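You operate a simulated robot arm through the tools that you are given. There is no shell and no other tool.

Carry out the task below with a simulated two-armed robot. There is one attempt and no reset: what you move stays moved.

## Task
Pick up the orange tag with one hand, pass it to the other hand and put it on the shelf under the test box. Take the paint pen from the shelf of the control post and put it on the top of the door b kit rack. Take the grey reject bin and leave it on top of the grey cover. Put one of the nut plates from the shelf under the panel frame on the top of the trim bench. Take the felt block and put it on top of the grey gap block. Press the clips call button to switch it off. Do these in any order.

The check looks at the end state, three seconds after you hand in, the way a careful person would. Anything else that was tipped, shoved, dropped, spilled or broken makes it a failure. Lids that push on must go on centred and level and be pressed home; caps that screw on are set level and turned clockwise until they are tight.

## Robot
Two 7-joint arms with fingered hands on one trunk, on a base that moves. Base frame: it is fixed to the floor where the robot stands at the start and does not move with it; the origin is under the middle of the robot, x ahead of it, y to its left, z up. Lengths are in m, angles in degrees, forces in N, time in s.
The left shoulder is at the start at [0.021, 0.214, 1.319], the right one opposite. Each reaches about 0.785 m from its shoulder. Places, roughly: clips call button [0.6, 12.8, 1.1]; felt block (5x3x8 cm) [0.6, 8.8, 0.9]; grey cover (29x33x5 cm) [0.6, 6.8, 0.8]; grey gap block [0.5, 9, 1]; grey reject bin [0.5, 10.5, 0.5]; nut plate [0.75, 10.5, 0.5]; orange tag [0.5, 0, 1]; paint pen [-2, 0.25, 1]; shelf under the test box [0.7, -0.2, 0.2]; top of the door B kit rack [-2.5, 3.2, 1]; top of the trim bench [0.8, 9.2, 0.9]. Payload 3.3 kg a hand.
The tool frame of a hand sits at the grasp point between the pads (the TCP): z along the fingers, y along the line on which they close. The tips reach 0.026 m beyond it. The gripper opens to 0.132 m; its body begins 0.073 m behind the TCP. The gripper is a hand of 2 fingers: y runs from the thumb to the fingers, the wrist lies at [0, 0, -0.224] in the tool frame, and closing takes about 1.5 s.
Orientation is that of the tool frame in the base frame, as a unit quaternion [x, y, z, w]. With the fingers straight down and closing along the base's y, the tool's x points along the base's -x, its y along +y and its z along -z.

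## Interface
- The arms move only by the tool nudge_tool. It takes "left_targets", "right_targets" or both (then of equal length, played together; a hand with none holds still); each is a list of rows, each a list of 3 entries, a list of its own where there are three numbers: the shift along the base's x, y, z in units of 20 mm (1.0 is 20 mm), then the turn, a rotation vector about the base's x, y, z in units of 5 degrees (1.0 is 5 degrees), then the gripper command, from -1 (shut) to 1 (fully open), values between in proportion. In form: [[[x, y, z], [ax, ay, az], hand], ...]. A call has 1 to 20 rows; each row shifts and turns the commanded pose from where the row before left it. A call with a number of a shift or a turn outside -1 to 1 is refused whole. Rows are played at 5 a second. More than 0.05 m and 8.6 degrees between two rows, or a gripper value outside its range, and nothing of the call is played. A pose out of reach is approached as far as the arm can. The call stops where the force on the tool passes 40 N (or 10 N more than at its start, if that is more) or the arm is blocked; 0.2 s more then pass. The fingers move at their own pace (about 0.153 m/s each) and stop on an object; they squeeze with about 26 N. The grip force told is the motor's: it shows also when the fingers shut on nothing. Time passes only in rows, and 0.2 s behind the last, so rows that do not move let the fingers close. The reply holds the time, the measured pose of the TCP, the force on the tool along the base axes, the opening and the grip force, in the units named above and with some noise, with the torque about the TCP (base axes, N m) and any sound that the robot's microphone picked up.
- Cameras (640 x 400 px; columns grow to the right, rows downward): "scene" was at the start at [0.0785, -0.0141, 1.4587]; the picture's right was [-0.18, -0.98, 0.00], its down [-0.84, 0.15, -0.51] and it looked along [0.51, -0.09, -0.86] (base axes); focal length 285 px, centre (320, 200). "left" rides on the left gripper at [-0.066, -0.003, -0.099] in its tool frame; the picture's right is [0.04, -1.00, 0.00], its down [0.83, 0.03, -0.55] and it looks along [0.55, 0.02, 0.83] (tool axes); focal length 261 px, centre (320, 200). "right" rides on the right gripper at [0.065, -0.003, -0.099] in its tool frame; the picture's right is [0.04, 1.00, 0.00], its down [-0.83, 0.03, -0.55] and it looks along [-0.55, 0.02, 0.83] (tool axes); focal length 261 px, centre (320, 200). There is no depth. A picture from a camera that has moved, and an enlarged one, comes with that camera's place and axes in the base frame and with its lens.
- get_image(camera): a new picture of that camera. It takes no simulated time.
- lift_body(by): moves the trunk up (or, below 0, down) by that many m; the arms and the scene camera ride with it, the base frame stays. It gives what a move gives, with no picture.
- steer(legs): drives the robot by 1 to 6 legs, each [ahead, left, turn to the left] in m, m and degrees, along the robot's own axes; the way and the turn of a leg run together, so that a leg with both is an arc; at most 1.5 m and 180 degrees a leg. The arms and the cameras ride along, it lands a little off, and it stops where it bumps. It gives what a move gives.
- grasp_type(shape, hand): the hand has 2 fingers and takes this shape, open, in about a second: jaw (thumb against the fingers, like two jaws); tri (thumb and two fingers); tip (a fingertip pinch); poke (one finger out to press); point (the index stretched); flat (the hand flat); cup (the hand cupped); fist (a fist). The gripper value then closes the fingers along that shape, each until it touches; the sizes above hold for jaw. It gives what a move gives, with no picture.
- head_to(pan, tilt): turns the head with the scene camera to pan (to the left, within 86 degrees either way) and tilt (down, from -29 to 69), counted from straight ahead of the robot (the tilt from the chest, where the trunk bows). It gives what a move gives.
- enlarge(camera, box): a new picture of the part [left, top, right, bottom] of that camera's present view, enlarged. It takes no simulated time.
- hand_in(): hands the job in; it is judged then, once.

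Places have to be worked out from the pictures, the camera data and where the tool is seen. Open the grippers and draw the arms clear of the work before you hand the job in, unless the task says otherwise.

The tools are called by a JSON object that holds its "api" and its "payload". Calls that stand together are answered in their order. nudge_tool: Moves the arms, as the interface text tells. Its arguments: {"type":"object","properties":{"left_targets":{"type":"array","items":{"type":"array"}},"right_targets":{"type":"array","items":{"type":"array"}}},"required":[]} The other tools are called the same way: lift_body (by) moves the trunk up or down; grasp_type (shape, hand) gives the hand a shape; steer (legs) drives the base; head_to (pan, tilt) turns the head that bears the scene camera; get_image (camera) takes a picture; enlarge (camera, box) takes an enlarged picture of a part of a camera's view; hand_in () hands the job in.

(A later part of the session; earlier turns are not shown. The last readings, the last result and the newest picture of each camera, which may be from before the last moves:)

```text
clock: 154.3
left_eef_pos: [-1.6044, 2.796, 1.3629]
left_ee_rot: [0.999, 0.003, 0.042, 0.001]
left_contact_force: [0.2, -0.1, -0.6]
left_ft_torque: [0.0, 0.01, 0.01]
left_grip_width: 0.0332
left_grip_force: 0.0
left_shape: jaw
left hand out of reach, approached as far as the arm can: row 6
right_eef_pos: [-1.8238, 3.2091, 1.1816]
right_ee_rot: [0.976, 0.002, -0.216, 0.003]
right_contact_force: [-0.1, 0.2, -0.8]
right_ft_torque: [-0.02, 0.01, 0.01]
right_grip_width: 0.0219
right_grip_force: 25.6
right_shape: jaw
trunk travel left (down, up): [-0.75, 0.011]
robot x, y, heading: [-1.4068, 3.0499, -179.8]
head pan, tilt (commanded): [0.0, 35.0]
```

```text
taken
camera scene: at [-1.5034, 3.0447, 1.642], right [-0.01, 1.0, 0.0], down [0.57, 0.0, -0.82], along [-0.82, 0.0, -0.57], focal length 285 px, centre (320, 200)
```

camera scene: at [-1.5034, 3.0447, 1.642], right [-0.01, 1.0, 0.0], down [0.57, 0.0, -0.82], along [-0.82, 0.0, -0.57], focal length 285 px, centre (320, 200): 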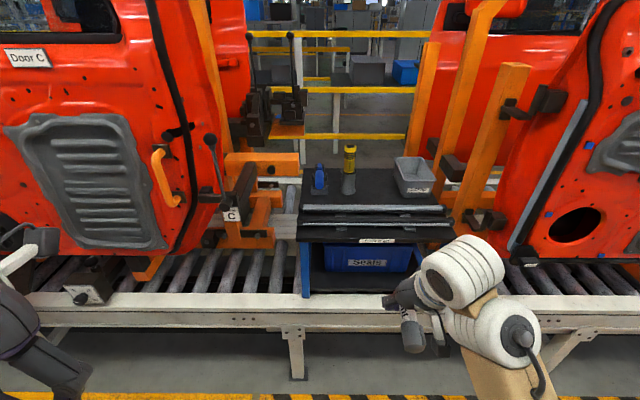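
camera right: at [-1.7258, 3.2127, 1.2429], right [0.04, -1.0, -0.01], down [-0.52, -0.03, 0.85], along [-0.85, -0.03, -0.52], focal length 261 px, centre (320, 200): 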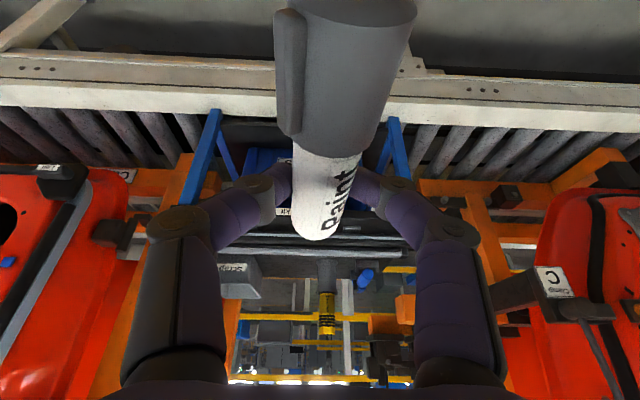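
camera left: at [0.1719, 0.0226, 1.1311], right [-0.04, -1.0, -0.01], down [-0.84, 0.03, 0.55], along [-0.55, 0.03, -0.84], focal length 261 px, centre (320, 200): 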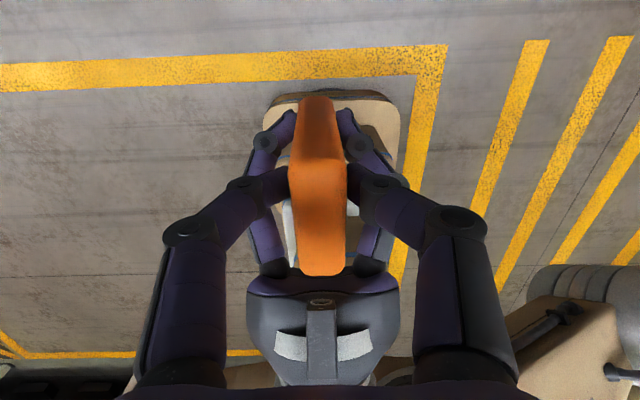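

The left hand is tucked in. I drive 0.38 m ahead toward the rack with the pen hand about 16 cm above its top.

{"api": "steer", "payload": {"legs": [[0.38, 0, 0]]}}

{"api": "get_image", "payload": {"camera": "scene"}}

{"api": "get_image", "payload": {"camera": "right"}}

```text
clock: 156.7
left_eef_pos: [-1.985, 2.8, 1.3643]
left_ee_rot: [0.999, -0.002, 0.042, 0.001]
left_contact_force: [0.3, 0.7, 0.3]
left_ft_torque: [-0.02, -0.03, -0.01]
left_grip_width: 0.0331
left_grip_force: 0.0
left_shape: jaw
right_eef_pos: [-2.1991, 3.2139, 1.1797]
right_ee_rot: [0.976, -0.004, -0.216, 0.002]
right_contact_force: [-0.3, 0.1, -0.2]
right_ft_torque: [0.02, -0.01, 0.0]
right_grip_width: 0.0222
right_grip_force: 25.9
right_shape: jaw
trunk travel left (down, up): [-0.75, 0.011]
robot x, y, heading: [-1.7804, 3.0517, 179.5]
head pan, tilt (commanded): [0.0, 35.0]
```

```text
taken
camera scene: at [-1.8812, 3.046, 1.6419], right [0.01, 1.0, 0.0], down [0.57, 0.0, -0.82], along [-0.82, 0.01, -0.57], focal length 285 px, centre (320, 200)
```

scene: 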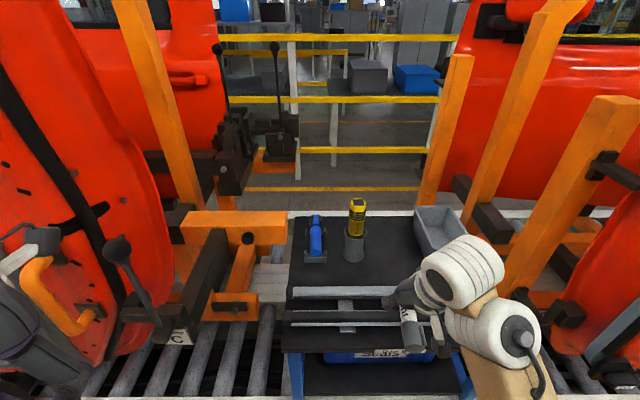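

```text
taken
camera right: at [-2.1004, 3.2172, 1.2427], right [0.03, -1.0, -0.01], down [-0.52, -0.03, 0.85], along [-0.85, -0.02, -0.52], focal length 261 px, centre (320, 200)
```

right: 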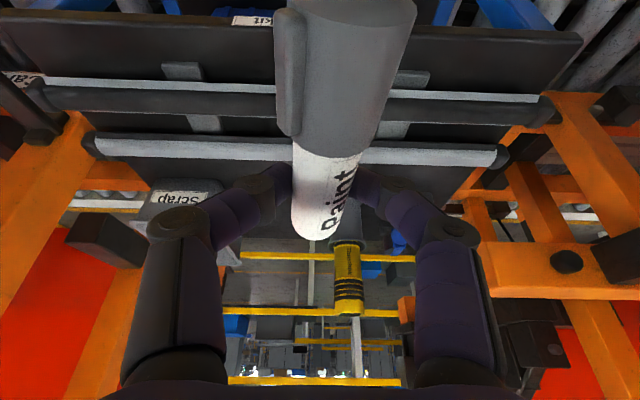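

The robot stands well clear; the free patch needs the hand about 0.27 m further. I drive another 0.08 m ahead and extend the right hand over the patch at this height.

{"api": "steer", "payload": {"legs": [[0.08, 0, 0.5]]}}

{"api": "nudge_tool", "payload": {"right_targets": [[[-0.9, 0.3, 0], [0, 0, 0], -1], [[-0.9, 0.3, 0], [0, 0, 0], -1], [[-0.9, 0.3, 0], [0, 0, 0], -1], [[-0.9, 0.3, 0], [0, 0, 0], -1], [[-0.9, 0.3, 0], [0, 0, 0], -1], [[-0.9, 0.3, 0], [0, 0, 0], -1], [[-0.9, 0.3, 0], [0, 0, 0], -1], [[-0.9, 0.3, 0], [0, 0, 0], -1], [[-0.9, 0.3, 0], [0, 0, 0], -1], [[-0.9, 0.3, 0], [0, 0, 0], -1], [[0, 0, 0], [0, 0, 0], -1]]}}

{"api": "get_image", "payload": {"camera": "scene"}}

{"api": "get_image", "payload": {"camera": "right"}}

```text
clock: 157.7
left_eef_pos: [-2.0607, 2.7966, 1.3624]
left_ee_rot: [0.999, 0.003, 0.043, 0.001]
left_contact_force: [0.0, 0.0, -0.1]
left_ft_torque: [-0.03, 0.01, 0.02]
left_grip_width: 0.0335
left_grip_force: 0.0
left_shape: jaw
right_eef_pos: [-2.2787, 3.21, 1.1796]
right_ee_rot: [0.977, 0.0, -0.214, 0.002]
right_contact_force: [0.1, 0.1, -1.2]
right_ft_torque: [0.01, -0.01, 0.01]
right_grip_width: 0.022
right_grip_force: 25.9
right_shape: jaw
trunk travel left (down, up): [-0.75, 0.011]
robot x, y, heading: [-1.8573, 3.0472, -180.3]
head pan, tilt (commanded): [0.0, 35.0]
```

```text
clock: 160.1
left_eef_pos: [-2.06, 2.7969, 1.3636]
left_ee_rot: [0.999, 0.003, 0.041, 0.001]
left_contact_force: [-0.3, 0.2, -0.4]
left_ft_torque: [-0.01, 0.02, -0.02]
left_grip_width: 0.0335
left_grip_force: 0.0
left_shape: jaw
right_eef_pos: [-2.4561, 3.2712, 1.1796]
right_ee_rot: [0.977, 0.001, -0.215, 0.003]
right_contact_force: [-0.4, -0.6, -1.2]
right_ft_torque: [-0.02, -0.01, 0.05]
right_grip_width: 0.0217
right_grip_force: 25.6
right_shape: jaw
trunk travel left (down, up): [-0.75, 0.011]
robot x, y, heading: [-1.8564, 3.0446, -179.8]
head pan, tilt (commanded): [0.0, 35.0]
```

```text
taken
camera scene: at [-1.957, 3.0452, 1.6419], right [0.0, 1.0, 0.0], down [0.57, 0.0, -0.82], along [-0.82, 0.0, -0.57], focal length 285 px, centre (320, 200)
```

scene: 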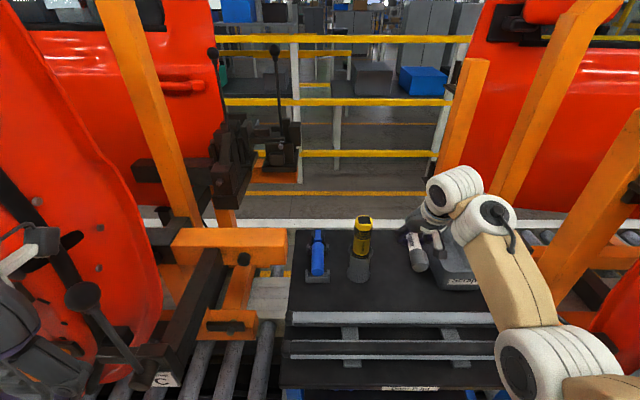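

```text
taken
camera right: at [-2.3573, 3.275, 1.2414], right [0.04, -1.0, -0.01], down [-0.52, -0.03, 0.85], along [-0.85, -0.03, -0.52], focal length 261 px, centre (320, 200)
```

right: 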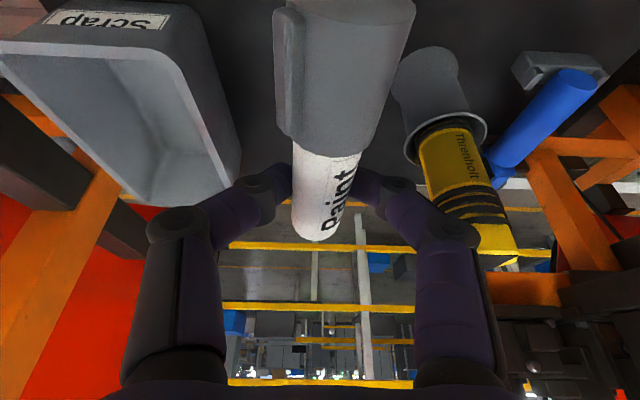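

The hand is over the free patch, the pen between bin and cup. I shift it 1 cm toward the bin and 1 cm farther back, and go down with the arm (keeping the trunk high so the elbow stays clear of the rack).

{"api": "nudge_tool", "payload": {"right_targets": [[[-0.5, 0.4, -0.5], [0, 0, 0], -1], [[0, 0, -1], [0, 0, 0], -1], [[0, 0, -1], [0, 0, 0], -1], [[0, 0, -1], [0, 0, 0], -1], [[0, 0, -1], [0, 0, 0], -1], [[0, 0, -1], [0, 0, 0], -1], [[0, 0, -1], [0, 0, 0], -1], [[0, 0, 0], [0, 0, 0], -1]]}}

{"api": "get_image", "payload": {"camera": "scene"}}

{"api": "get_image", "payload": {"camera": "right"}}

```text
clock: 161.9
left_eef_pos: [-2.0592, 2.7978, 1.3626]
left_ee_rot: [0.999, 0.003, 0.042, 0.001]
left_contact_force: [-0.1, 0.0, 0.3]
left_ft_torque: [-0.01, 0.01, 0.01]
left_grip_width: 0.0332
left_grip_force: 0.1
left_shape: jaw
right_eef_pos: [-2.4665, 3.2788, 1.0507]
right_ee_rot: [0.976, 0.0, -0.216, 0.002]
right_contact_force: [0.2, -1.2, -0.3]
right_ft_torque: [-0.03, 0.03, -0.01]
right_grip_width: 0.0218
right_grip_force: 26.2
right_shape: jaw
trunk travel left (down, up): [-0.75, 0.011]
robot x, y, heading: [-1.8613, 3.0485, -180.0]
head pan, tilt (commanded): [0.0, 35.0]
```

```text
taken
camera scene: at [-1.9573, 3.0454, 1.6419], right [0.0, 1.0, 0.0], down [0.57, 0.0, -0.82], along [-0.82, 0.0, -0.57], focal length 285 px, centre (320, 200)
```

scene: 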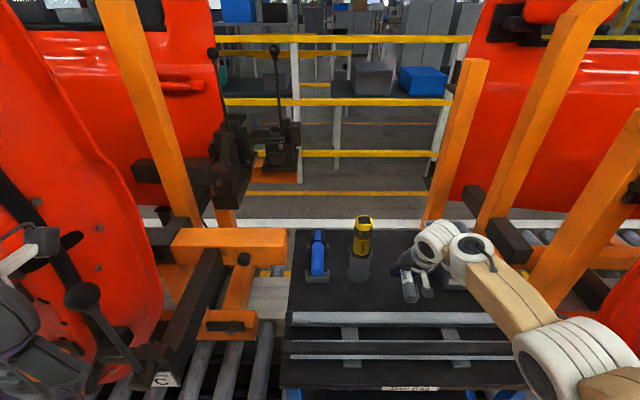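

```text
taken
camera right: at [-2.3675, 3.2822, 1.1131], right [0.04, -1.0, -0.01], down [-0.52, -0.03, 0.85], along [-0.85, -0.03, -0.52], focal length 261 px, centre (320, 200)
```

right: 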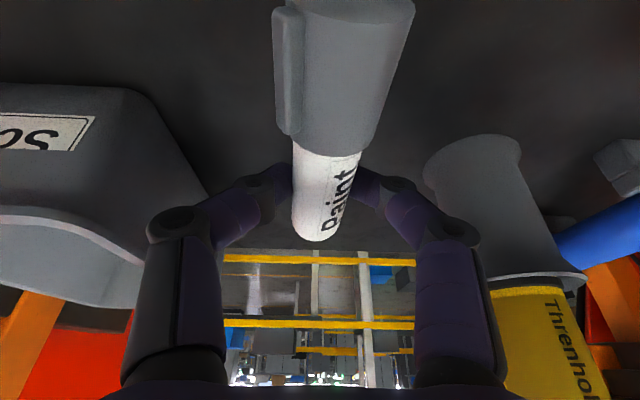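

Everything clears. I lower the last ~3.5 cm in small steps, watching the contact force.

{"api": "nudge_tool", "payload": {"right_targets": [[[0, 0, -0.7], [0, 0, 0], -1], [[0, 0, -0.5], [0, 0, 0], -1], [[0, 0, -0.25], [0, 0, 0], -1], [[0, 0, 0], [0, 0, 0], -1]]}}

{"api": "get_image", "payload": {"camera": "right"}}

```text
clock: 162.9
left_eef_pos: [-2.0591, 2.7986, 1.3629]
left_ee_rot: [0.999, 0.002, 0.042, 0.001]
left_contact_force: [-0.6, 0.6, 0.3]
left_ft_torque: [-0.04, 0.02, 0.01]
left_grip_width: 0.0335
left_grip_force: 0.1
left_shape: jaw
right_eef_pos: [-2.4681, 3.278, 1.0212]
right_ee_rot: [0.977, 0.001, -0.215, 0.003]
right_contact_force: [-0.5, -0.6, -1.3]
right_ft_torque: [0.0, -0.02, 0.01]
right_grip_width: 0.0222
right_grip_force: 25.9
right_shape: jaw
trunk travel left (down, up): [-0.75, 0.011]
robot x, y, heading: [-1.8582, 3.052, -179.9]
head pan, tilt (commanded): [0.0, 35.0]
```

```text
taken
camera right: at [-2.3693, 3.2814, 1.0839], right [0.04, -1.0, -0.01], down [-0.52, -0.03, 0.85], along [-0.85, -0.03, -0.52], focal length 261 px, centre (320, 200)
```

right: 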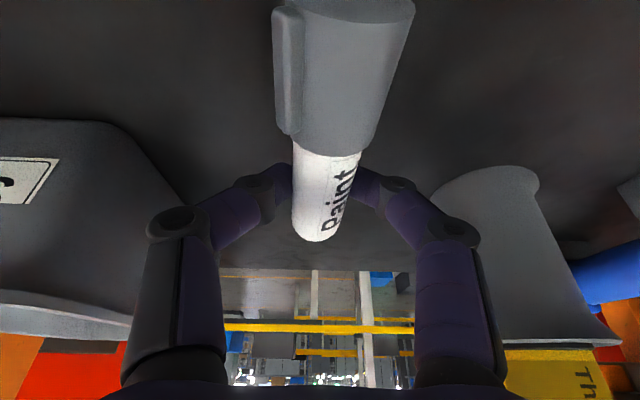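

No contact yet at z 1.021. I continue in 2 mm steps.

{"api": "nudge_tool", "payload": {"right_targets": [[[0, 0, -0.1], [0, 0, 0], -1], [[0, 0, -0.1], [0, 0, 0], -1], [[0, 0, -0.1], [0, 0, 0], -1], [[0, 0, 0], [0, 0, 0], -1]]}}

```text
clock: 163.9
left_eef_pos: [-2.0589, 2.7958, 1.3622]
left_ee_rot: [0.999, 0.003, 0.041, 0.002]
left_contact_force: [0.3, -0.2, 0.0]
left_ft_torque: [0.02, -0.04, 0.02]
left_grip_width: 0.0334
left_grip_force: 0.1
left_shape: jaw
right_eef_pos: [-2.4681, 3.2788, 1.0154]
right_ee_rot: [0.977, 0.001, -0.215, 0.002]
right_contact_force: [1.1, 0.1, -0.5]
right_ft_torque: [0.0, 0.03, 0.02]
right_grip_width: 0.022
right_grip_force: 25.8
right_shape: jaw
trunk travel left (down, up): [-0.75, 0.011]
robot x, y, heading: [-1.8583, 3.0488, -180.1]
head pan, tilt (commanded): [0.0, 35.0]
```

{"api": "nudge_tool", "payload": {"right_targets": [[[0, 0, -0.1], [0, 0, 0], -1], [[0, 0, -0.1], [0, 0, 0], -1], [[0, 0, -0.1], [0, 0, 0], -1], [[0, 0, 0], [0, 0, 0], -1]]}}

{"api": "get_image", "payload": {"camera": "right"}}

```text
clock: 164.9
left_eef_pos: [-2.0579, 2.7961, 1.3618]
left_ee_rot: [0.999, 0.002, 0.041, 0.001]
left_contact_force: [0.3, 0.2, -0.7]
left_ft_torque: [0.01, 0.02, -0.02]
left_grip_width: 0.0334
left_grip_force: 0.0
left_shape: jaw
right_eef_pos: [-2.4661, 3.2776, 1.0096]
right_ee_rot: [0.976, 0.0, -0.216, 0.002]
right_contact_force: [-0.2, 0.0, 0.4]
right_ft_torque: [-0.01, -0.03, -0.01]
right_grip_width: 0.0217
right_grip_force: 26.6
right_shape: jaw
trunk travel left (down, up): [-0.75, 0.011]
robot x, y, heading: [-1.8594, 3.0471, -180.1]
head pan, tilt (commanded): [0.0, 35.0]
```

```text
taken
camera right: at [-2.3681, 3.2816, 1.0721], right [0.04, -1.0, -0.01], down [-0.52, -0.03, 0.85], along [-0.85, -0.03, -0.52], focal length 261 px, centre (320, 200)
```

right: 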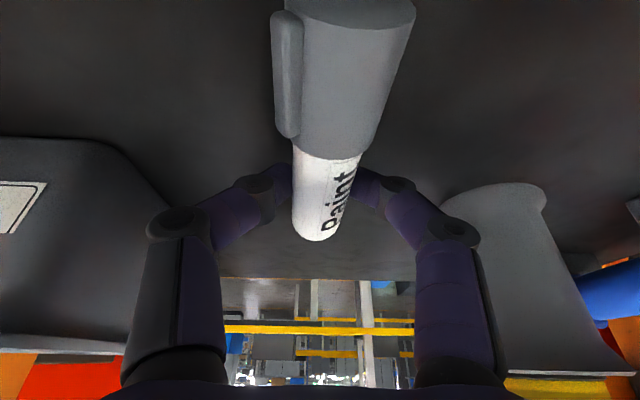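

Still no load at z 1.0096; I go on in 2 mm steps until the upward force shows.

{"api": "nudge_tool", "payload": {"right_targets": [[[0, 0, -0.1], [0, 0, 0], -1], [[0, 0, -0.1], [0, 0, 0], -1], [[0, 0, 0], [0, 0, 0], -1]]}}

{"api": "nudge_tool", "payload": {"right_targets": [[[0, 0, -0.1], [0, 0, 0], -1], [[0, 0, -0.1], [0, 0, 0], -1], [[0, 0, 0], [0, 0, 0], -1]]}}

```text
clock: 165.7
left_eef_pos: [-2.0596, 2.797, 1.3626]
left_ee_rot: [0.999, 0.002, 0.042, 0.002]
left_contact_force: [-0.7, -0.4, 0.0]
left_ft_torque: [0.05, 0.0, -0.01]
left_grip_width: 0.0333
left_grip_force: 0.2
left_shape: jaw
right_eef_pos: [-2.4672, 3.2772, 1.0074]
right_ee_rot: [0.976, 0.001, -0.216, 0.003]
right_contact_force: [-1.2, 1.3, 4.5]
right_ft_torque: [0.1, -0.01, 0.03]
right_grip_width: 0.022
right_grip_force: 25.8
right_shape: jaw
trunk travel left (down, up): [-0.75, 0.011]
robot x, y, heading: [-1.8606, 3.0457, -180.0]
head pan, tilt (commanded): [0.0, 35.0]
```

```text
clock: 166.5
left_eef_pos: [-2.057, 2.7973, 1.3629]
left_ee_rot: [0.999, 0.002, 0.041, 0.0]
left_contact_force: [0.6, -0.2, -0.1]
left_ft_torque: [-0.01, 0.0, -0.01]
left_grip_width: 0.0333
left_grip_force: 0.1
left_shape: jaw
right_eef_pos: [-2.4669, 3.2783, 1.0051]
right_ee_rot: [0.976, 0.0, -0.22, 0.002]
right_contact_force: [-2.3, 6.0, 31.4]
right_ft_torque: [0.6, 0.22, -0.05]
right_grip_width: 0.0238
right_grip_force: 25.6
right_shape: jaw
trunk travel left (down, up): [-0.75, 0.011]
robot x, y, heading: [-1.8615, 3.0468, -180.1]
head pan, tilt (commanded): [0.0, 35.0]
```

The pen is on the rack top (31 N). I ease up 3 mm, then open just enough to free it.

{"api": "nudge_tool", "payload": {"right_targets": [[[0, 0, 0.13], [0, 0, 0], -1], [[0, 0, 0], [0, 0, 0], -0.7], [[0, 0, 0], [0, 0, 0], -0.5], [[0, 0, 0], [0, 0, 0], -0.35], [[0, 0, 0], [0, 0, 0], -0.3], [[0, 0, 0], [0, 0, 0], -0.3]]}}

{"api": "get_image", "payload": {"camera": "right"}}

```text
clock: 167.9
left_eef_pos: [-2.058, 2.7972, 1.3628]
left_ee_rot: [0.999, 0.002, 0.041, 0.002]
left_contact_force: [0.1, -0.6, -0.5]
left_ft_torque: [0.01, -0.02, -0.02]
left_grip_width: 0.0333
left_grip_force: 0.2
left_shape: jaw
right_eef_pos: [-2.4656, 3.2761, 1.004]
right_ee_rot: [0.976, 0.002, -0.216, 0.003]
right_contact_force: [-1.0, -1.9, 19.2]
right_ft_torque: [-0.04, 0.14, -0.04]
right_grip_width: 0.0401
right_grip_force: 0.1
right_shape: jaw
trunk travel left (down, up): [-0.75, 0.011]
robot x, y, heading: [-1.8618, 3.0486, -179.9]
head pan, tilt (commanded): [0.0, 35.0]
```

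```text
taken
camera right: at [-2.3662, 3.281, 1.0668], right [0.04, -1.0, -0.01], down [-0.52, -0.03, 0.85], along [-0.85, -0.03, -0.52], focal length 261 px, centre (320, 200)
```

right: 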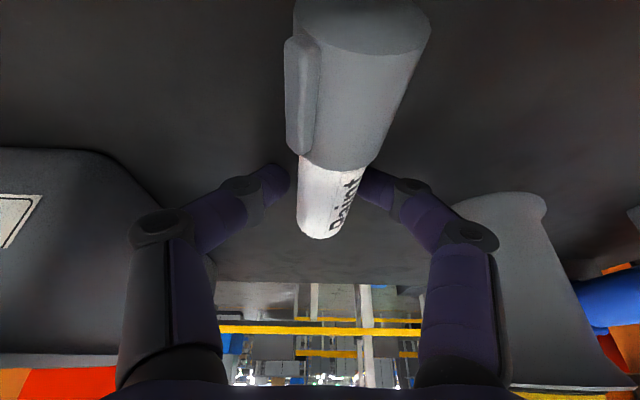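

The pen lies free on the rack top. I raise the hand straight up, slightly wider.

{"api": "nudge_tool", "payload": {"right_targets": [[[0, 0, 0.2], [0, 0, 0], -0.25], [[0, 0, 0.4], [0, 0, 0], -0.2], [[0, 0, 0.6], [0, 0, 0], -0.2], [[0, 0, 0.8], [0, 0, 0], -0.2], [[0, 0, 1], [0, 0, 0], -0.2], [[0, 0, 1], [0, 0, 0], -0.2], [[0, 0, 1], [0, 0, 0], -0.2], [[0, 0, 1], [0, 0, 0], -0.2], [[0, 0, 1], [0, 0, 0], -0.2]]}}

{"api": "get_image", "payload": {"camera": "right"}}

{"api": "get_image", "payload": {"camera": "scene"}}

```text
clock: 169.9
left_eef_pos: [-2.0585, 2.7969, 1.3619]
left_ee_rot: [0.999, 0.002, 0.042, 0.002]
left_contact_force: [-0.2, 0.2, 0.3]
left_ft_torque: [0.0, -0.01, -0.02]
left_grip_width: 0.0332
left_grip_force: 0.1
left_shape: jaw
right_eef_pos: [-2.4664, 3.2788, 1.1451]
right_ee_rot: [0.976, 0.0, -0.216, 0.002]
right_contact_force: [0.4, 0.5, -0.2]
right_ft_torque: [0.0, 0.05, -0.01]
right_grip_width: 0.0521
right_grip_force: 0.0
right_shape: jaw
trunk travel left (down, up): [-0.75, 0.011]
robot x, y, heading: [-1.8557, 3.0502, -179.9]
head pan, tilt (commanded): [0.0, 35.0]
```

```text
taken
camera right: at [-2.3681, 3.2829, 1.2074], right [0.04, -1.0, -0.01], down [-0.52, -0.03, 0.85], along [-0.85, -0.03, -0.52], focal length 261 px, centre (320, 200)
```

right: 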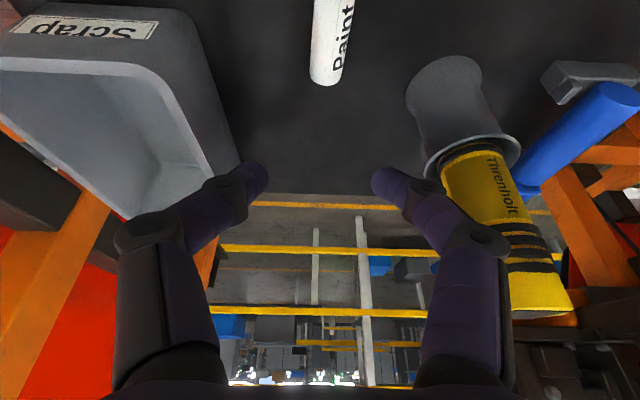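

```text
taken
camera scene: at [-1.9573, 3.0454, 1.6419], right [0.0, 1.0, 0.0], down [0.57, 0.0, -0.82], along [-0.82, 0.0, -0.57], focal length 285 px, centre (320, 200)
```

scene: 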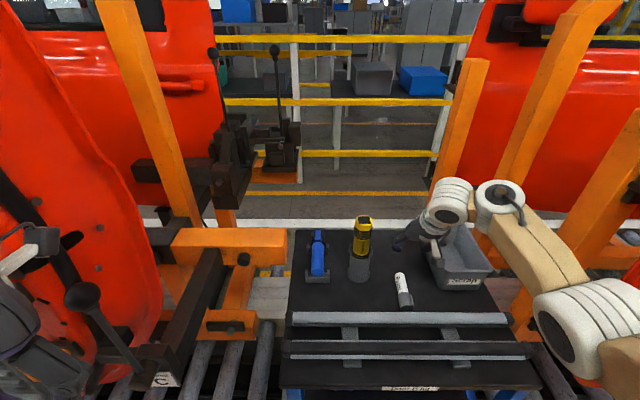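

The pen lies on the rack top, nothing else moved. I draw the right hand up and back toward me, then drive away from the rack.

{"api": "nudge_tool", "payload": {"right_targets": [[[0.5, 0, 0.5], [0, 0, 0], -0.2], [[0.8, 0, 0.5], [0, 0, 0], -0.2], [[0.9, -0.1, 0.2], [0, 0, 0], -0.2], [[0.9, -0.1, 0], [0, 0, 0], -0.2], [[0.9, -0.2, 0], [0, 0, 0], -0.2], [[0.9, -0.2, 0], [0, 0, 0], -0.2], [[0.9, -0.2, 0], [0, 0, 0], -0.2], [[0.9, -0.2, 0], [0, 0, 0], -0.2], [[0.9, -0.2, 0], [0, 0, 0], -0.2], [[0.9, -0.2, 0], [0, 0, 0], -0.2]]}}

{"api": "steer", "payload": {"legs": [[-0.85, 0, 0]]}}

{"api": "get_image", "payload": {"camera": "scene"}}

```text
clock: 171.9
left_eef_pos: [-2.0586, 2.7976, 1.3628]
left_ee_rot: [0.999, 0.003, 0.042, 0.001]
left_contact_force: [0.9, 0.5, -0.4]
left_ft_torque: [-0.01, 0.02, -0.01]
left_grip_width: 0.0333
left_grip_force: 0.0
left_shape: jaw
right_eef_pos: [-2.33, 3.3342, 1.1767]
right_ee_rot: [0.97, -0.025, -0.228, -0.074]
right_contact_force: [-0.1, -0.7, -0.8]
right_ft_torque: [0.0, 0.01, -0.02]
right_grip_width: 0.0526
right_grip_force: 0.1
right_shape: jaw
trunk travel left (down, up): [-0.75, 0.011]
robot x, y, heading: [-1.8563, 3.0449, -180.0]
head pan, tilt (commanded): [0.0, 35.0]
stopped in row 9 (right hand): the arm was blocked; the commanded pose is now the measured one
```

```text
clock: 176.2
left_eef_pos: [-1.243, 2.7977, 1.3619]
left_ee_rot: [0.999, 0.0, 0.042, 0.002]
left_contact_force: [0.3, -0.2, -0.7]
left_ft_torque: [-0.01, -0.01, 0.0]
left_grip_width: 0.0333
left_grip_force: 0.2
left_shape: jaw
right_eef_pos: [-1.5111, 3.3353, 1.1772]
right_ee_rot: [0.97, -0.026, -0.229, -0.073]
right_contact_force: [-0.6, 0.7, -0.7]
right_ft_torque: [0.01, 0.0, -0.04]
right_grip_width: 0.0525
right_grip_force: 0.0
right_shape: jaw
trunk travel left (down, up): [-0.75, 0.011]
robot x, y, heading: [-1.0436, 3.045, 179.6]
head pan, tilt (commanded): [0.0, 35.0]
```

```text
taken
camera scene: at [-1.1396, 3.0456, 1.6419], right [0.0, 1.0, 0.0], down [0.57, 0.0, -0.82], along [-0.82, 0.0, -0.57], focal length 285 px, centre (320, 200)
```

scene: 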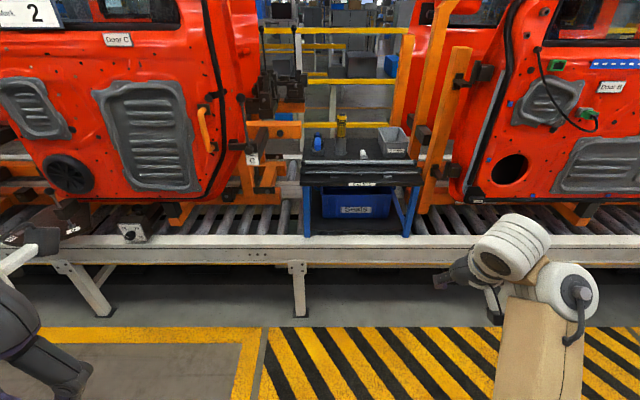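

The retreat reported a blocked arm near the end, so I check closely that the rack and the neighbouring carrier were not disturbed.

{"api": "enlarge", "payload": {"camera": "scene", "box": [240, 90, 480, 250]}}

{"api": "enlarge", "payload": {"camera": "scene", "box": [290, 105, 430, 200]}}

```text
2.50 times, centred on (360, 170) of scene
camera zoom: at [-1.1396, 3.0456, 1.6419], right [0.0, 1.0, 0.0], down [0.57, 0.0, -0.82], along [-0.82, 0.0, -0.57], focal length 712 px, centre (220, 275)
```

zoom: 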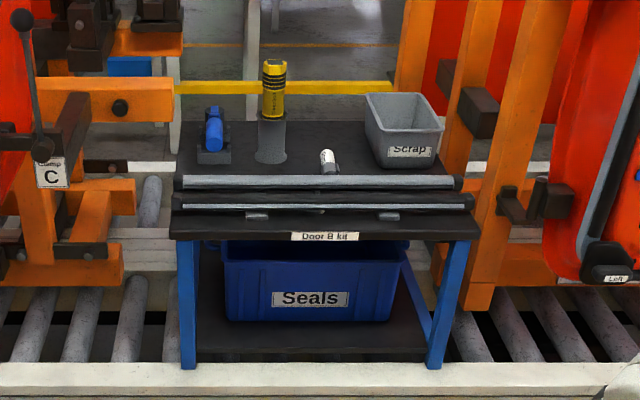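

```text
4.21 times, centred on (360, 152) of scene
camera zoom: at [-1.1396, 3.0456, 1.6419], right [0.0, 1.0, 0.0], down [0.57, 0.0, -0.82], along [-0.82, 0.0, -0.57], focal length 1198 px, centre (152, 400)
```

zoom: 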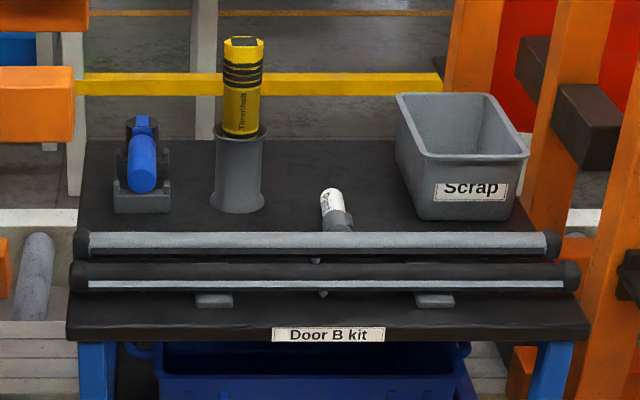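

The rack, rods, cup, bin and pen all look right. Next I turn around to face the bench side for the remaining jobs.

{"api": "steer", "payload": {"legs": [[0.1, 0, 90], [0, 0, 90]]}}

{"api": "lift_body", "payload": {"by": -0.15}}

{"api": "head_to", "payload": {"pan": 60, "tilt": 15}}

{"api": "get_image", "payload": {"camera": "scene"}}

```text
clock: 184.2
left_eef_pos: [-0.8933, 3.2227, 1.3624]
left_ee_rot: [0.027, 0.999, 0.002, -0.041]
left_contact_force: [0.2, 0.4, 0.6]
left_ft_torque: [0.0, -0.01, -0.05]
left_grip_width: 0.0332
left_grip_force: 0.0
left_shape: jaw
right_eef_pos: [-0.6551, 2.6717, 1.1777]
right_ee_rot: [0.052, 0.969, -0.08, 0.227]
right_contact_force: [0.4, 0.3, -0.2]
right_ft_torque: [0.01, -0.03, -0.01]
right_grip_width: 0.053
right_grip_force: 0.1
right_shape: jaw
trunk travel left (down, up): [-0.75, 0.011]
robot x, y, heading: [-1.1096, 2.984, -3.4]
head pan, tilt (commanded): [0.0, 35.0]
```

```text
clock: 185.9
left_eef_pos: [-0.894, 3.2236, 1.2134]
left_ee_rot: [0.026, 0.999, 0.002, -0.042]
left_contact_force: [0.6, 1.3, -0.1]
left_ft_torque: [0.05, 0.0, 0.0]
left_grip_width: 0.0334
left_grip_force: 0.0
left_shape: jaw
right_eef_pos: [-0.6546, 2.6717, 1.0285]
right_ee_rot: [0.051, 0.969, -0.08, 0.227]
right_contact_force: [-0.5, 0.4, 0.1]
right_ft_torque: [-0.01, -0.01, 0.02]
right_grip_width: 0.0528
right_grip_force: 0.0
right_shape: jaw
trunk travel left (down, up): [-0.6, 0.161]
robot x, y, heading: [-1.106, 2.984, -2.8]
head pan, tilt (commanded): [0.0, 35.0]
```

```text
clock: 187.2
left_eef_pos: [-0.8935, 3.2226, 1.2118]
left_ee_rot: [0.026, 0.999, 0.003, -0.043]
left_contact_force: [0.4, 0.5, 0.7]
left_ft_torque: [0.0, 0.0, -0.01]
left_grip_width: 0.0332
left_grip_force: 0.0
left_shape: jaw
right_eef_pos: [-0.6546, 2.6722, 1.0275]
right_ee_rot: [0.051, 0.969, -0.08, 0.226]
right_contact_force: [-0.4, 0.1, -0.1]
right_ft_torque: [0.02, -0.02, 0.02]
right_grip_width: 0.0527
right_grip_force: 0.1
right_shape: jaw
trunk travel left (down, up): [-0.6, 0.161]
robot x, y, heading: [-1.1115, 2.9845, -2.9]
head pan, tilt (commanded): [60.0, 15.0]
```

```text
taken
camera scene: at [-1.0459, 3.0602, 1.5238], right [0.84, -0.55, 0.0], down [-0.14, -0.22, -0.97], along [0.53, 0.81, -0.26], focal length 285 px, centre (320, 200)
```

scene: 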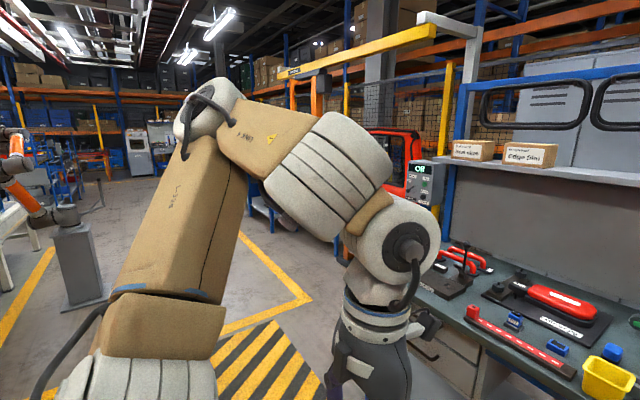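

The aisle is clear at x ≈ -0.5 (a pedestal robot stands near [-1.6, 6.1]). I drive there and strafe left toward y ≈ 6.

{"api": "steer", "payload": {"legs": [[0.5, 0, 2.9], [0, 1.5, 0], [0, 1.5, 0]]}}

{"api": "get_image", "payload": {"camera": "scene"}}

{"api": "head_to", "payload": {"pan": 20, "tilt": 35}}

{"api": "get_image", "payload": {"camera": "scene"}}

```text
clock: 204.1
left_eef_pos: [-0.4049, 6.1934, 1.2122]
left_ee_rot: [-0.005, 0.999, 0.002, -0.043]
left_contact_force: [-1.0, 0.3, 0.1]
left_ft_torque: [-0.01, -0.02, 0.02]
left_grip_width: 0.0333
left_grip_force: 0.0
left_shape: jaw
right_eef_pos: [-0.1306, 5.6587, 1.0266]
right_ee_rot: [0.023, 0.97, -0.074, 0.229]
right_contact_force: [0.2, 1.3, 0.2]
right_ft_torque: [0.04, -0.01, 0.02]
right_grip_width: 0.0525
right_grip_force: 0.0
right_shape: jaw
trunk travel left (down, up): [-0.6, 0.161]
robot x, y, heading: [-0.6075, 5.9377, 0.2]
head pan, tilt (commanded): [60.0, 15.0]
```

```text
taken
camera scene: at [-0.5466, 6.022, 1.5238], right [0.87, -0.49, 0.0], down [-0.13, -0.23, -0.97], along [0.48, 0.84, -0.26], focal length 285 px, centre (320, 200)
```

scene: 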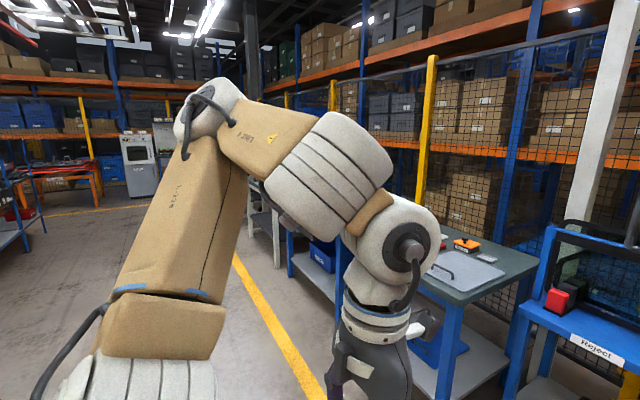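

```text
clock: 205.1
left_eef_pos: [-0.4048, 6.1934, 1.212]
left_ee_rot: [-0.005, 0.999, 0.001, -0.043]
left_contact_force: [-0.4, -0.2, 0.5]
left_ft_torque: [0.03, 0.03, 0.01]
left_grip_width: 0.0332
left_grip_force: 0.1
left_shape: jaw
right_eef_pos: [-0.131, 5.6578, 1.0273]
right_ee_rot: [0.022, 0.97, -0.074, 0.229]
right_contact_force: [0.4, 0.0, 0.5]
right_ft_torque: [0.0, -0.03, 0.01]
right_grip_width: 0.0525
right_grip_force: 0.0
right_shape: jaw
trunk travel left (down, up): [-0.6, 0.161]
robot x, y, heading: [-0.6003, 5.9448, 0.6]
head pan, tilt (commanded): [20.0, 35.0]
```

```text
taken
camera scene: at [-0.5101, 5.9712, 1.4919], right [0.35, -0.94, 0.0], down [-0.54, -0.2, -0.82], along [0.77, 0.29, -0.57], focal length 285 px, centre (320, 200)
```

scene: 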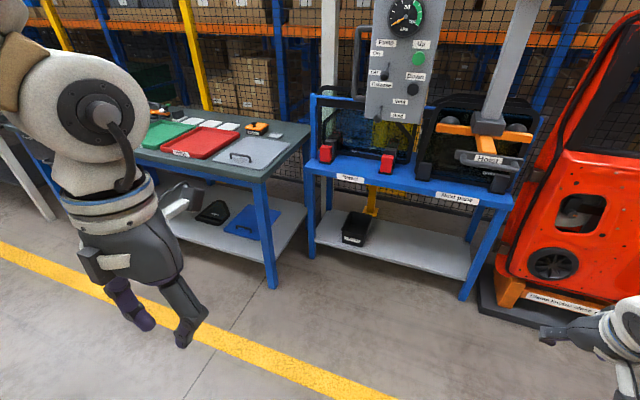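

I see the cover table ahead-left, with green, red and grey covers. I enlarge the grey cover and the low shelf areas.

{"api": "enlarge", "payload": {"camera": "scene", "box": [140, 90, 320, 200]}}

```text
3.56 times, centred on (230, 145) of scene
camera zoom: at [-0.5101, 5.9712, 1.4919], right [0.35, -0.94, 0.0], down [-0.54, -0.2, -0.82], along [0.77, 0.29, -0.57], focal length 1012 px, centre (640, 396)
```

zoom: 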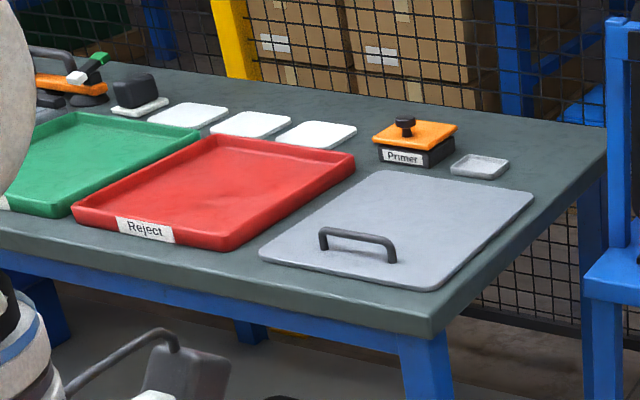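

The grey cover lies flat at the right end of that table with a handle near its front edge. I go on along the aisle to y ≈ 8.7 for the felt block.

{"api": "steer", "payload": {"legs": [[0, 1.4, 0], [0, 1.35, 0]]}}

{"api": "head_to", "payload": {"pan": 0, "tilt": 35}}

{"api": "get_image", "payload": {"camera": "scene"}}

```text
clock: 218.5
left_eef_pos: [-0.4325, 8.9536, 1.2114]
left_ee_rot: [-0.002, 0.999, 0.001, -0.043]
left_contact_force: [0.0, 0.3, 0.2]
left_ft_torque: [0.0, 0.0, 0.02]
left_grip_width: 0.0332
left_grip_force: 0.2
left_shape: jaw
right_eef_pos: [-0.163, 8.415, 1.0282]
right_ee_rot: [0.025, 0.97, -0.074, 0.228]
right_contact_force: [0.6, -0.6, 0.3]
right_ft_torque: [-0.02, 0.01, -0.04]
right_grip_width: 0.0527
right_grip_force: 0.1
right_shape: jaw
trunk travel left (down, up): [-0.6, 0.161]
robot x, y, heading: [-0.6333, 8.7018, 0.4]
head pan, tilt (commanded): [20.0, 35.0]
```

```text
clock: 219.4
left_eef_pos: [-0.4319, 8.9522, 1.2114]
left_ee_rot: [0.0, 0.999, 0.002, -0.042]
left_contact_force: [0.6, 0.1, -0.2]
left_ft_torque: [-0.02, -0.01, -0.02]
left_grip_width: 0.0333
left_grip_force: 0.0
left_shape: jaw
right_eef_pos: [-0.1625, 8.4153, 1.0277]
right_ee_rot: [0.026, 0.97, -0.074, 0.229]
right_contact_force: [0.0, 0.0, -0.3]
right_ft_torque: [-0.04, -0.02, 0.02]
right_grip_width: 0.0525
right_grip_force: 0.1
right_shape: jaw
trunk travel left (down, up): [-0.6, 0.161]
robot x, y, heading: [-0.6335, 8.7021, -0.1]
head pan, tilt (commanded): [0.0, 35.0]
```

```text
taken
camera scene: at [-0.5332, 8.7009, 1.4918], right [0.0, -1.0, 0.0], down [-0.57, 0.0, -0.82], along [0.82, 0.0, -0.57], focal length 285 px, centre (320, 200)
```

scene: 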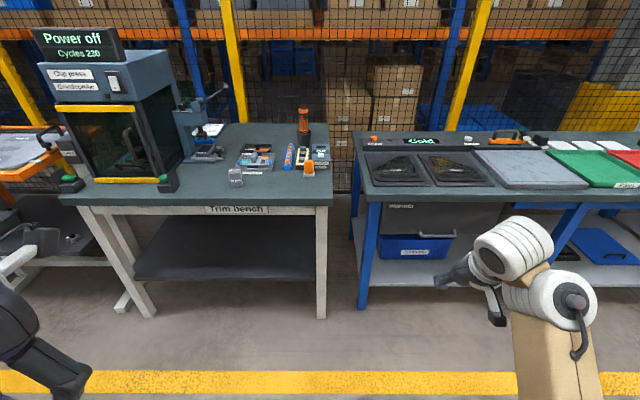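

The trim bench is right ahead. I enlarge its top to find the felt block and the gap block.

{"api": "enlarge", "payload": {"camera": "scene", "box": [180, 95, 340, 215]}}

{"api": "enlarge", "payload": {"camera": "scene", "box": [225, 130, 335, 195]}}

{"api": "enlarge", "payload": {"camera": "scene", "box": [30, 20, 240, 200]}}

```text
3.33 times, centred on (260, 155) of scene
camera zoom: at [-0.5332, 8.7009, 1.4918], right [0.0, -1.0, 0.0], down [-0.57, 0.0, -0.82], along [0.82, 0.0, -0.57], focal length 949 px, centre (520, 350)
```

zoom: 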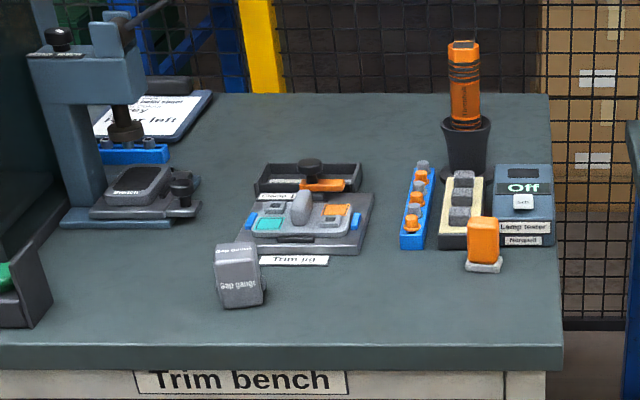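

```text
5.82 times, centred on (280, 162) of scene
camera zoom: at [-0.5332, 8.7009, 1.4918], right [0.0, -1.0, 0.0], down [-0.57, 0.0, -0.82], along [0.82, 0.0, -0.57], focal length 1656 px, centre (553, 418)
```

zoom: 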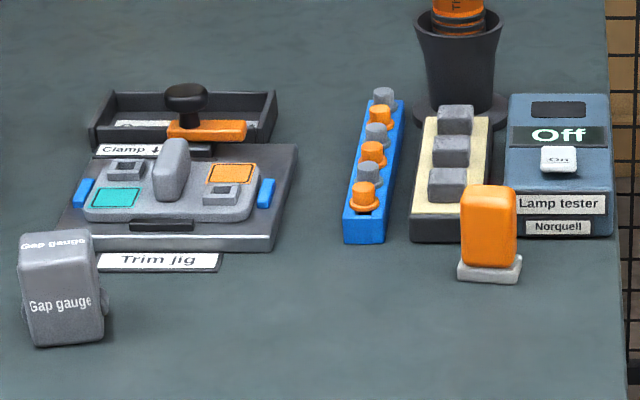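

```text
2.22 times, centred on (135, 110) of scene
camera zoom: at [-0.5332, 8.7009, 1.4918], right [0.0, -1.0, 0.0], down [-0.57, 0.0, -0.82], along [0.82, 0.0, -0.57], focal length 632 px, centre (731, 400)
```

zoom: 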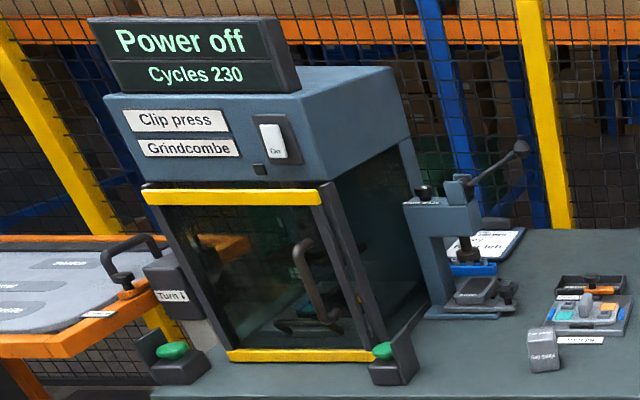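

The felt block is the orange handle on a light felt foot near [0.57, 8.75]; the grey gap block ("Gap gauge") stands near [0.47, 9.05]. I drive closer and square up the right hand.

{"api": "steer", "payload": {"legs": [[0.42, 0.38, 0]]}}

{"api": "nudge_tool", "payload": {"right_targets": [[[0, 0, 0.3], [1, 0, 0.48], 0.5], [[0, 0, 0.3], [1, 0, 0.48], 0.5], [[0, 0, 0], [0, 0, 0], 0.5]]}}

{"api": "head_to", "payload": {"pan": 0, "tilt": 50}}

{"api": "get_image", "payload": {"camera": "scene"}}

{"api": "get_image", "payload": {"camera": "right"}}

```text
clock: 222.6
left_eef_pos: [-0.0018, 9.3307, 1.212]
left_ee_rot: [0.001, 0.999, 0.001, -0.042]
left_contact_force: [-0.5, -0.3, 0.0]
left_ft_torque: [-0.04, 0.04, 0.02]
left_grip_width: 0.0331
left_grip_force: 0.1
left_shape: jaw
right_eef_pos: [0.2655, 8.7936, 1.0277]
right_ee_rot: [0.028, 0.97, -0.075, 0.229]
right_contact_force: [0.6, 0.5, -0.2]
right_ft_torque: [-0.03, -0.03, 0.0]
right_grip_width: 0.0528
right_grip_force: 0.1
right_shape: jaw
trunk travel left (down, up): [-0.6, 0.161]
robot x, y, heading: [-0.2061, 9.0836, -0.2]
head pan, tilt (commanded): [0.0, 35.0]
```

```text
clock: 223.4
left_eef_pos: [-0.004, 9.3314, 1.2118]
left_ee_rot: [0.001, 0.999, 0.001, -0.042]
left_contact_force: [-0.4, -0.1, -0.5]
left_ft_torque: [0.03, 0.01, -0.01]
left_grip_width: 0.0331
left_grip_force: 0.1
left_shape: jaw
right_eef_pos: [0.2648, 8.7922, 1.0388]
right_ee_rot: [0.007, 0.973, 0.021, 0.228]
right_contact_force: [-0.5, 0.8, 0.2]
right_ft_torque: [0.0, -0.03, 0.01]
right_grip_width: 0.0986
right_grip_force: 0.0
right_shape: jaw
trunk travel left (down, up): [-0.6, 0.161]
robot x, y, heading: [-0.2063, 9.084, -0.0]
head pan, tilt (commanded): [0.0, 35.0]
```

```text
clock: 224.2
left_eef_pos: [-0.004, 9.3317, 1.2124]
left_ee_rot: [0.0, 0.999, 0.001, -0.042]
left_contact_force: [0.3, -1.1, 0.4]
left_ft_torque: [0.01, 0.0, 0.01]
left_grip_width: 0.0335
left_grip_force: 0.1
left_shape: jaw
right_eef_pos: [0.2646, 8.7922, 1.0401]
right_ee_rot: [0.006, 0.973, 0.02, 0.229]
right_contact_force: [0.3, -0.4, 0.1]
right_ft_torque: [0.03, 0.0, -0.03]
right_grip_width: 0.0987
right_grip_force: 0.0
right_shape: jaw
trunk travel left (down, up): [-0.6, 0.161]
robot x, y, heading: [-0.2058, 9.0838, -0.0]
head pan, tilt (commanded): [0.0, 50.0]
```

```text
taken
camera scene: at [-0.1164, 9.0798, 1.4702], right [0.0, -1.0, 0.0], down [-0.77, 0.0, -0.64], along [0.64, 0.0, -0.77], focal length 285 px, centre (320, 200)
```

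scene: 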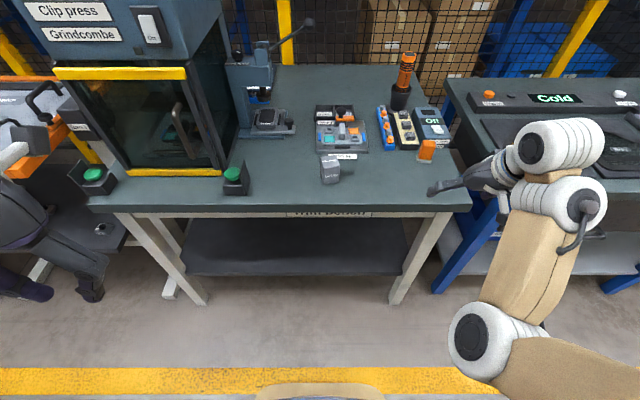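

```text
taken
camera right: at [0.16, 8.7884, 1.0994], right [-0.03, 1.0, 0.02], down [0.5, 0.0, 0.87], along [0.87, 0.04, -0.5], focal length 261 px, centre (320, 200)
```

right: 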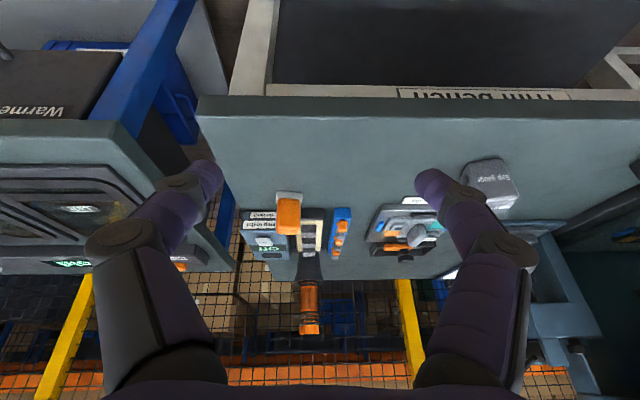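

I enlarge the felt block and gap block in both views.

{"api": "enlarge", "payload": {"camera": "scene", "box": [300, 95, 460, 195]}}

{"api": "enlarge", "payload": {"camera": "right", "box": [230, 150, 530, 290]}}

```text
4.00 times, centred on (380, 145) of scene
camera zoom: at [-0.1164, 9.0798, 1.4702], right [0.0, -1.0, 0.0], down [-0.77, 0.0, -0.64], along [0.64, 0.0, -0.77], focal length 1138 px, centre (80, 420)
```

zoom: 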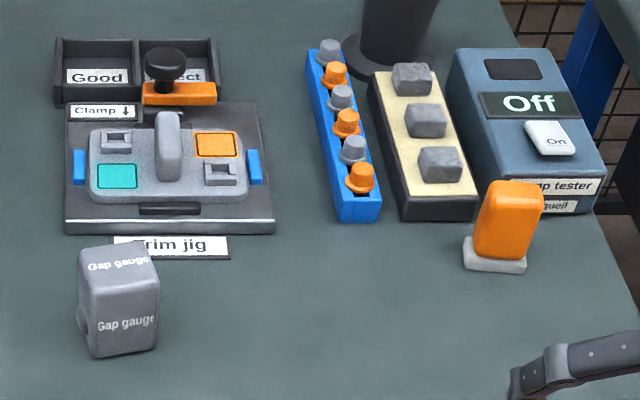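

```text
2.13 times, centred on (380, 220) of right
camera zoom: at [0.16, 8.7884, 1.0994], right [-0.03, 1.0, 0.02], down [0.5, 0.0, 0.87], along [0.87, 0.04, -0.5], focal length 556 px, centre (192, 157)
```

zoom: 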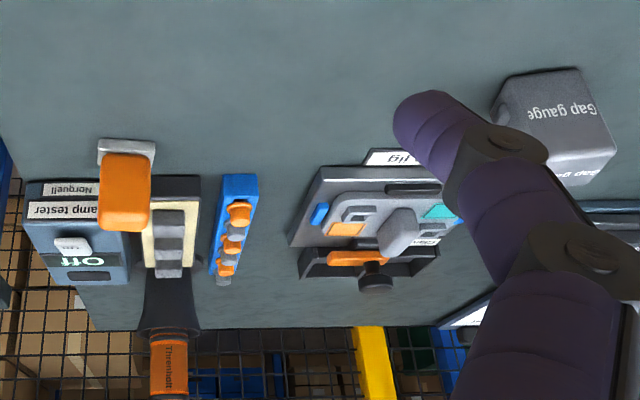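

Bench top z ≈ 0.865; the felt block stands at about [0.557, 8.756] turned -13°, top at 0.945; the gap block's top is at about [0.472, 9.053, 0.93], turned +12°. I drive 0.2 m closer and align the right hand with the felt block above it.

{"api": "steer", "payload": {"legs": [[0.2, 0, 0]]}}

{"api": "nudge_tool", "payload": {"right_targets": [[[0.3, -0.4, 0], [-0.24, 0, -0.9], 0.5], [[0.3, -0.4, 0], [-0.24, 0, -0.9], 0.4], [[0.3, -0.4, 0], [0, 0, -0.8], 0.3], [[0.3, -0.2, 0], [0, 0, 0], 0.3], [[0, 0, 0], [0, 0, 0], 0.3]]}}

{"api": "get_image", "payload": {"camera": "right"}}

{"api": "get_image", "payload": {"camera": "scene"}}

```text
clock: 225.8
left_eef_pos: [0.2005, 9.3283, 1.2123]
left_ee_rot: [0.004, 0.999, 0.002, -0.043]
left_contact_force: [-0.6, -0.2, 0.0]
left_ft_torque: [0.01, 0.02, 0.0]
left_grip_width: 0.0333
left_grip_force: 0.2
left_shape: jaw
right_eef_pos: [0.4656, 8.7881, 1.0399]
right_ee_rot: [0.009, 0.973, 0.019, 0.228]
right_contact_force: [0.5, 0.2, -0.6]
right_ft_torque: [0.02, 0.03, 0.02]
right_grip_width: 0.0986
right_grip_force: 0.0
right_shape: jaw
trunk travel left (down, up): [-0.6, 0.161]
robot x, y, heading: [-0.0016, 9.0806, -0.7]
head pan, tilt (commanded): [0.0, 50.0]
```

```text
clock: 227.0
left_eef_pos: [0.1994, 9.3288, 1.2134]
left_ee_rot: [0.004, 0.999, 0.002, -0.042]
left_contact_force: [-0.2, -0.2, 0.4]
left_ft_torque: [0.01, 0.02, 0.0]
left_grip_width: 0.0335
left_grip_force: 0.1
left_shape: jaw
right_eef_pos: [0.4863, 8.759, 1.0396]
right_ee_rot: [0.116, 0.966, -0.028, 0.228]
right_contact_force: [-0.6, 0.4, -0.2]
right_ft_torque: [0.01, 0.04, 0.02]
right_grip_width: 0.0864
right_grip_force: 0.0
right_shape: jaw
trunk travel left (down, up): [-0.6, 0.161]
robot x, y, heading: [-0.0057, 9.0822, -0.7]
head pan, tilt (commanded): [0.0, 50.0]
```

```text
taken
camera right: at [0.3847, 8.7812, 1.099], right [0.2, 0.98, -0.02], down [0.49, -0.08, 0.87], along [0.85, -0.18, -0.5], focal length 261 px, centre (320, 200)
```

right: 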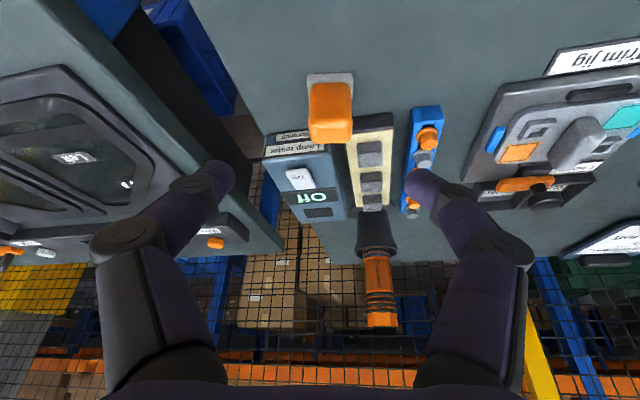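

```text
taken
camera scene: at [0.0846, 9.0779, 1.4701], right [-0.01, -1.0, 0.0], down [-0.77, 0.01, -0.64], along [0.64, -0.01, -0.77], focal length 285 px, centre (320, 200)
```

scene: 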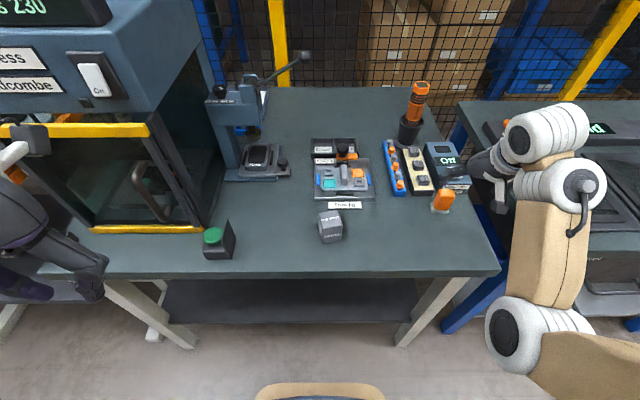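

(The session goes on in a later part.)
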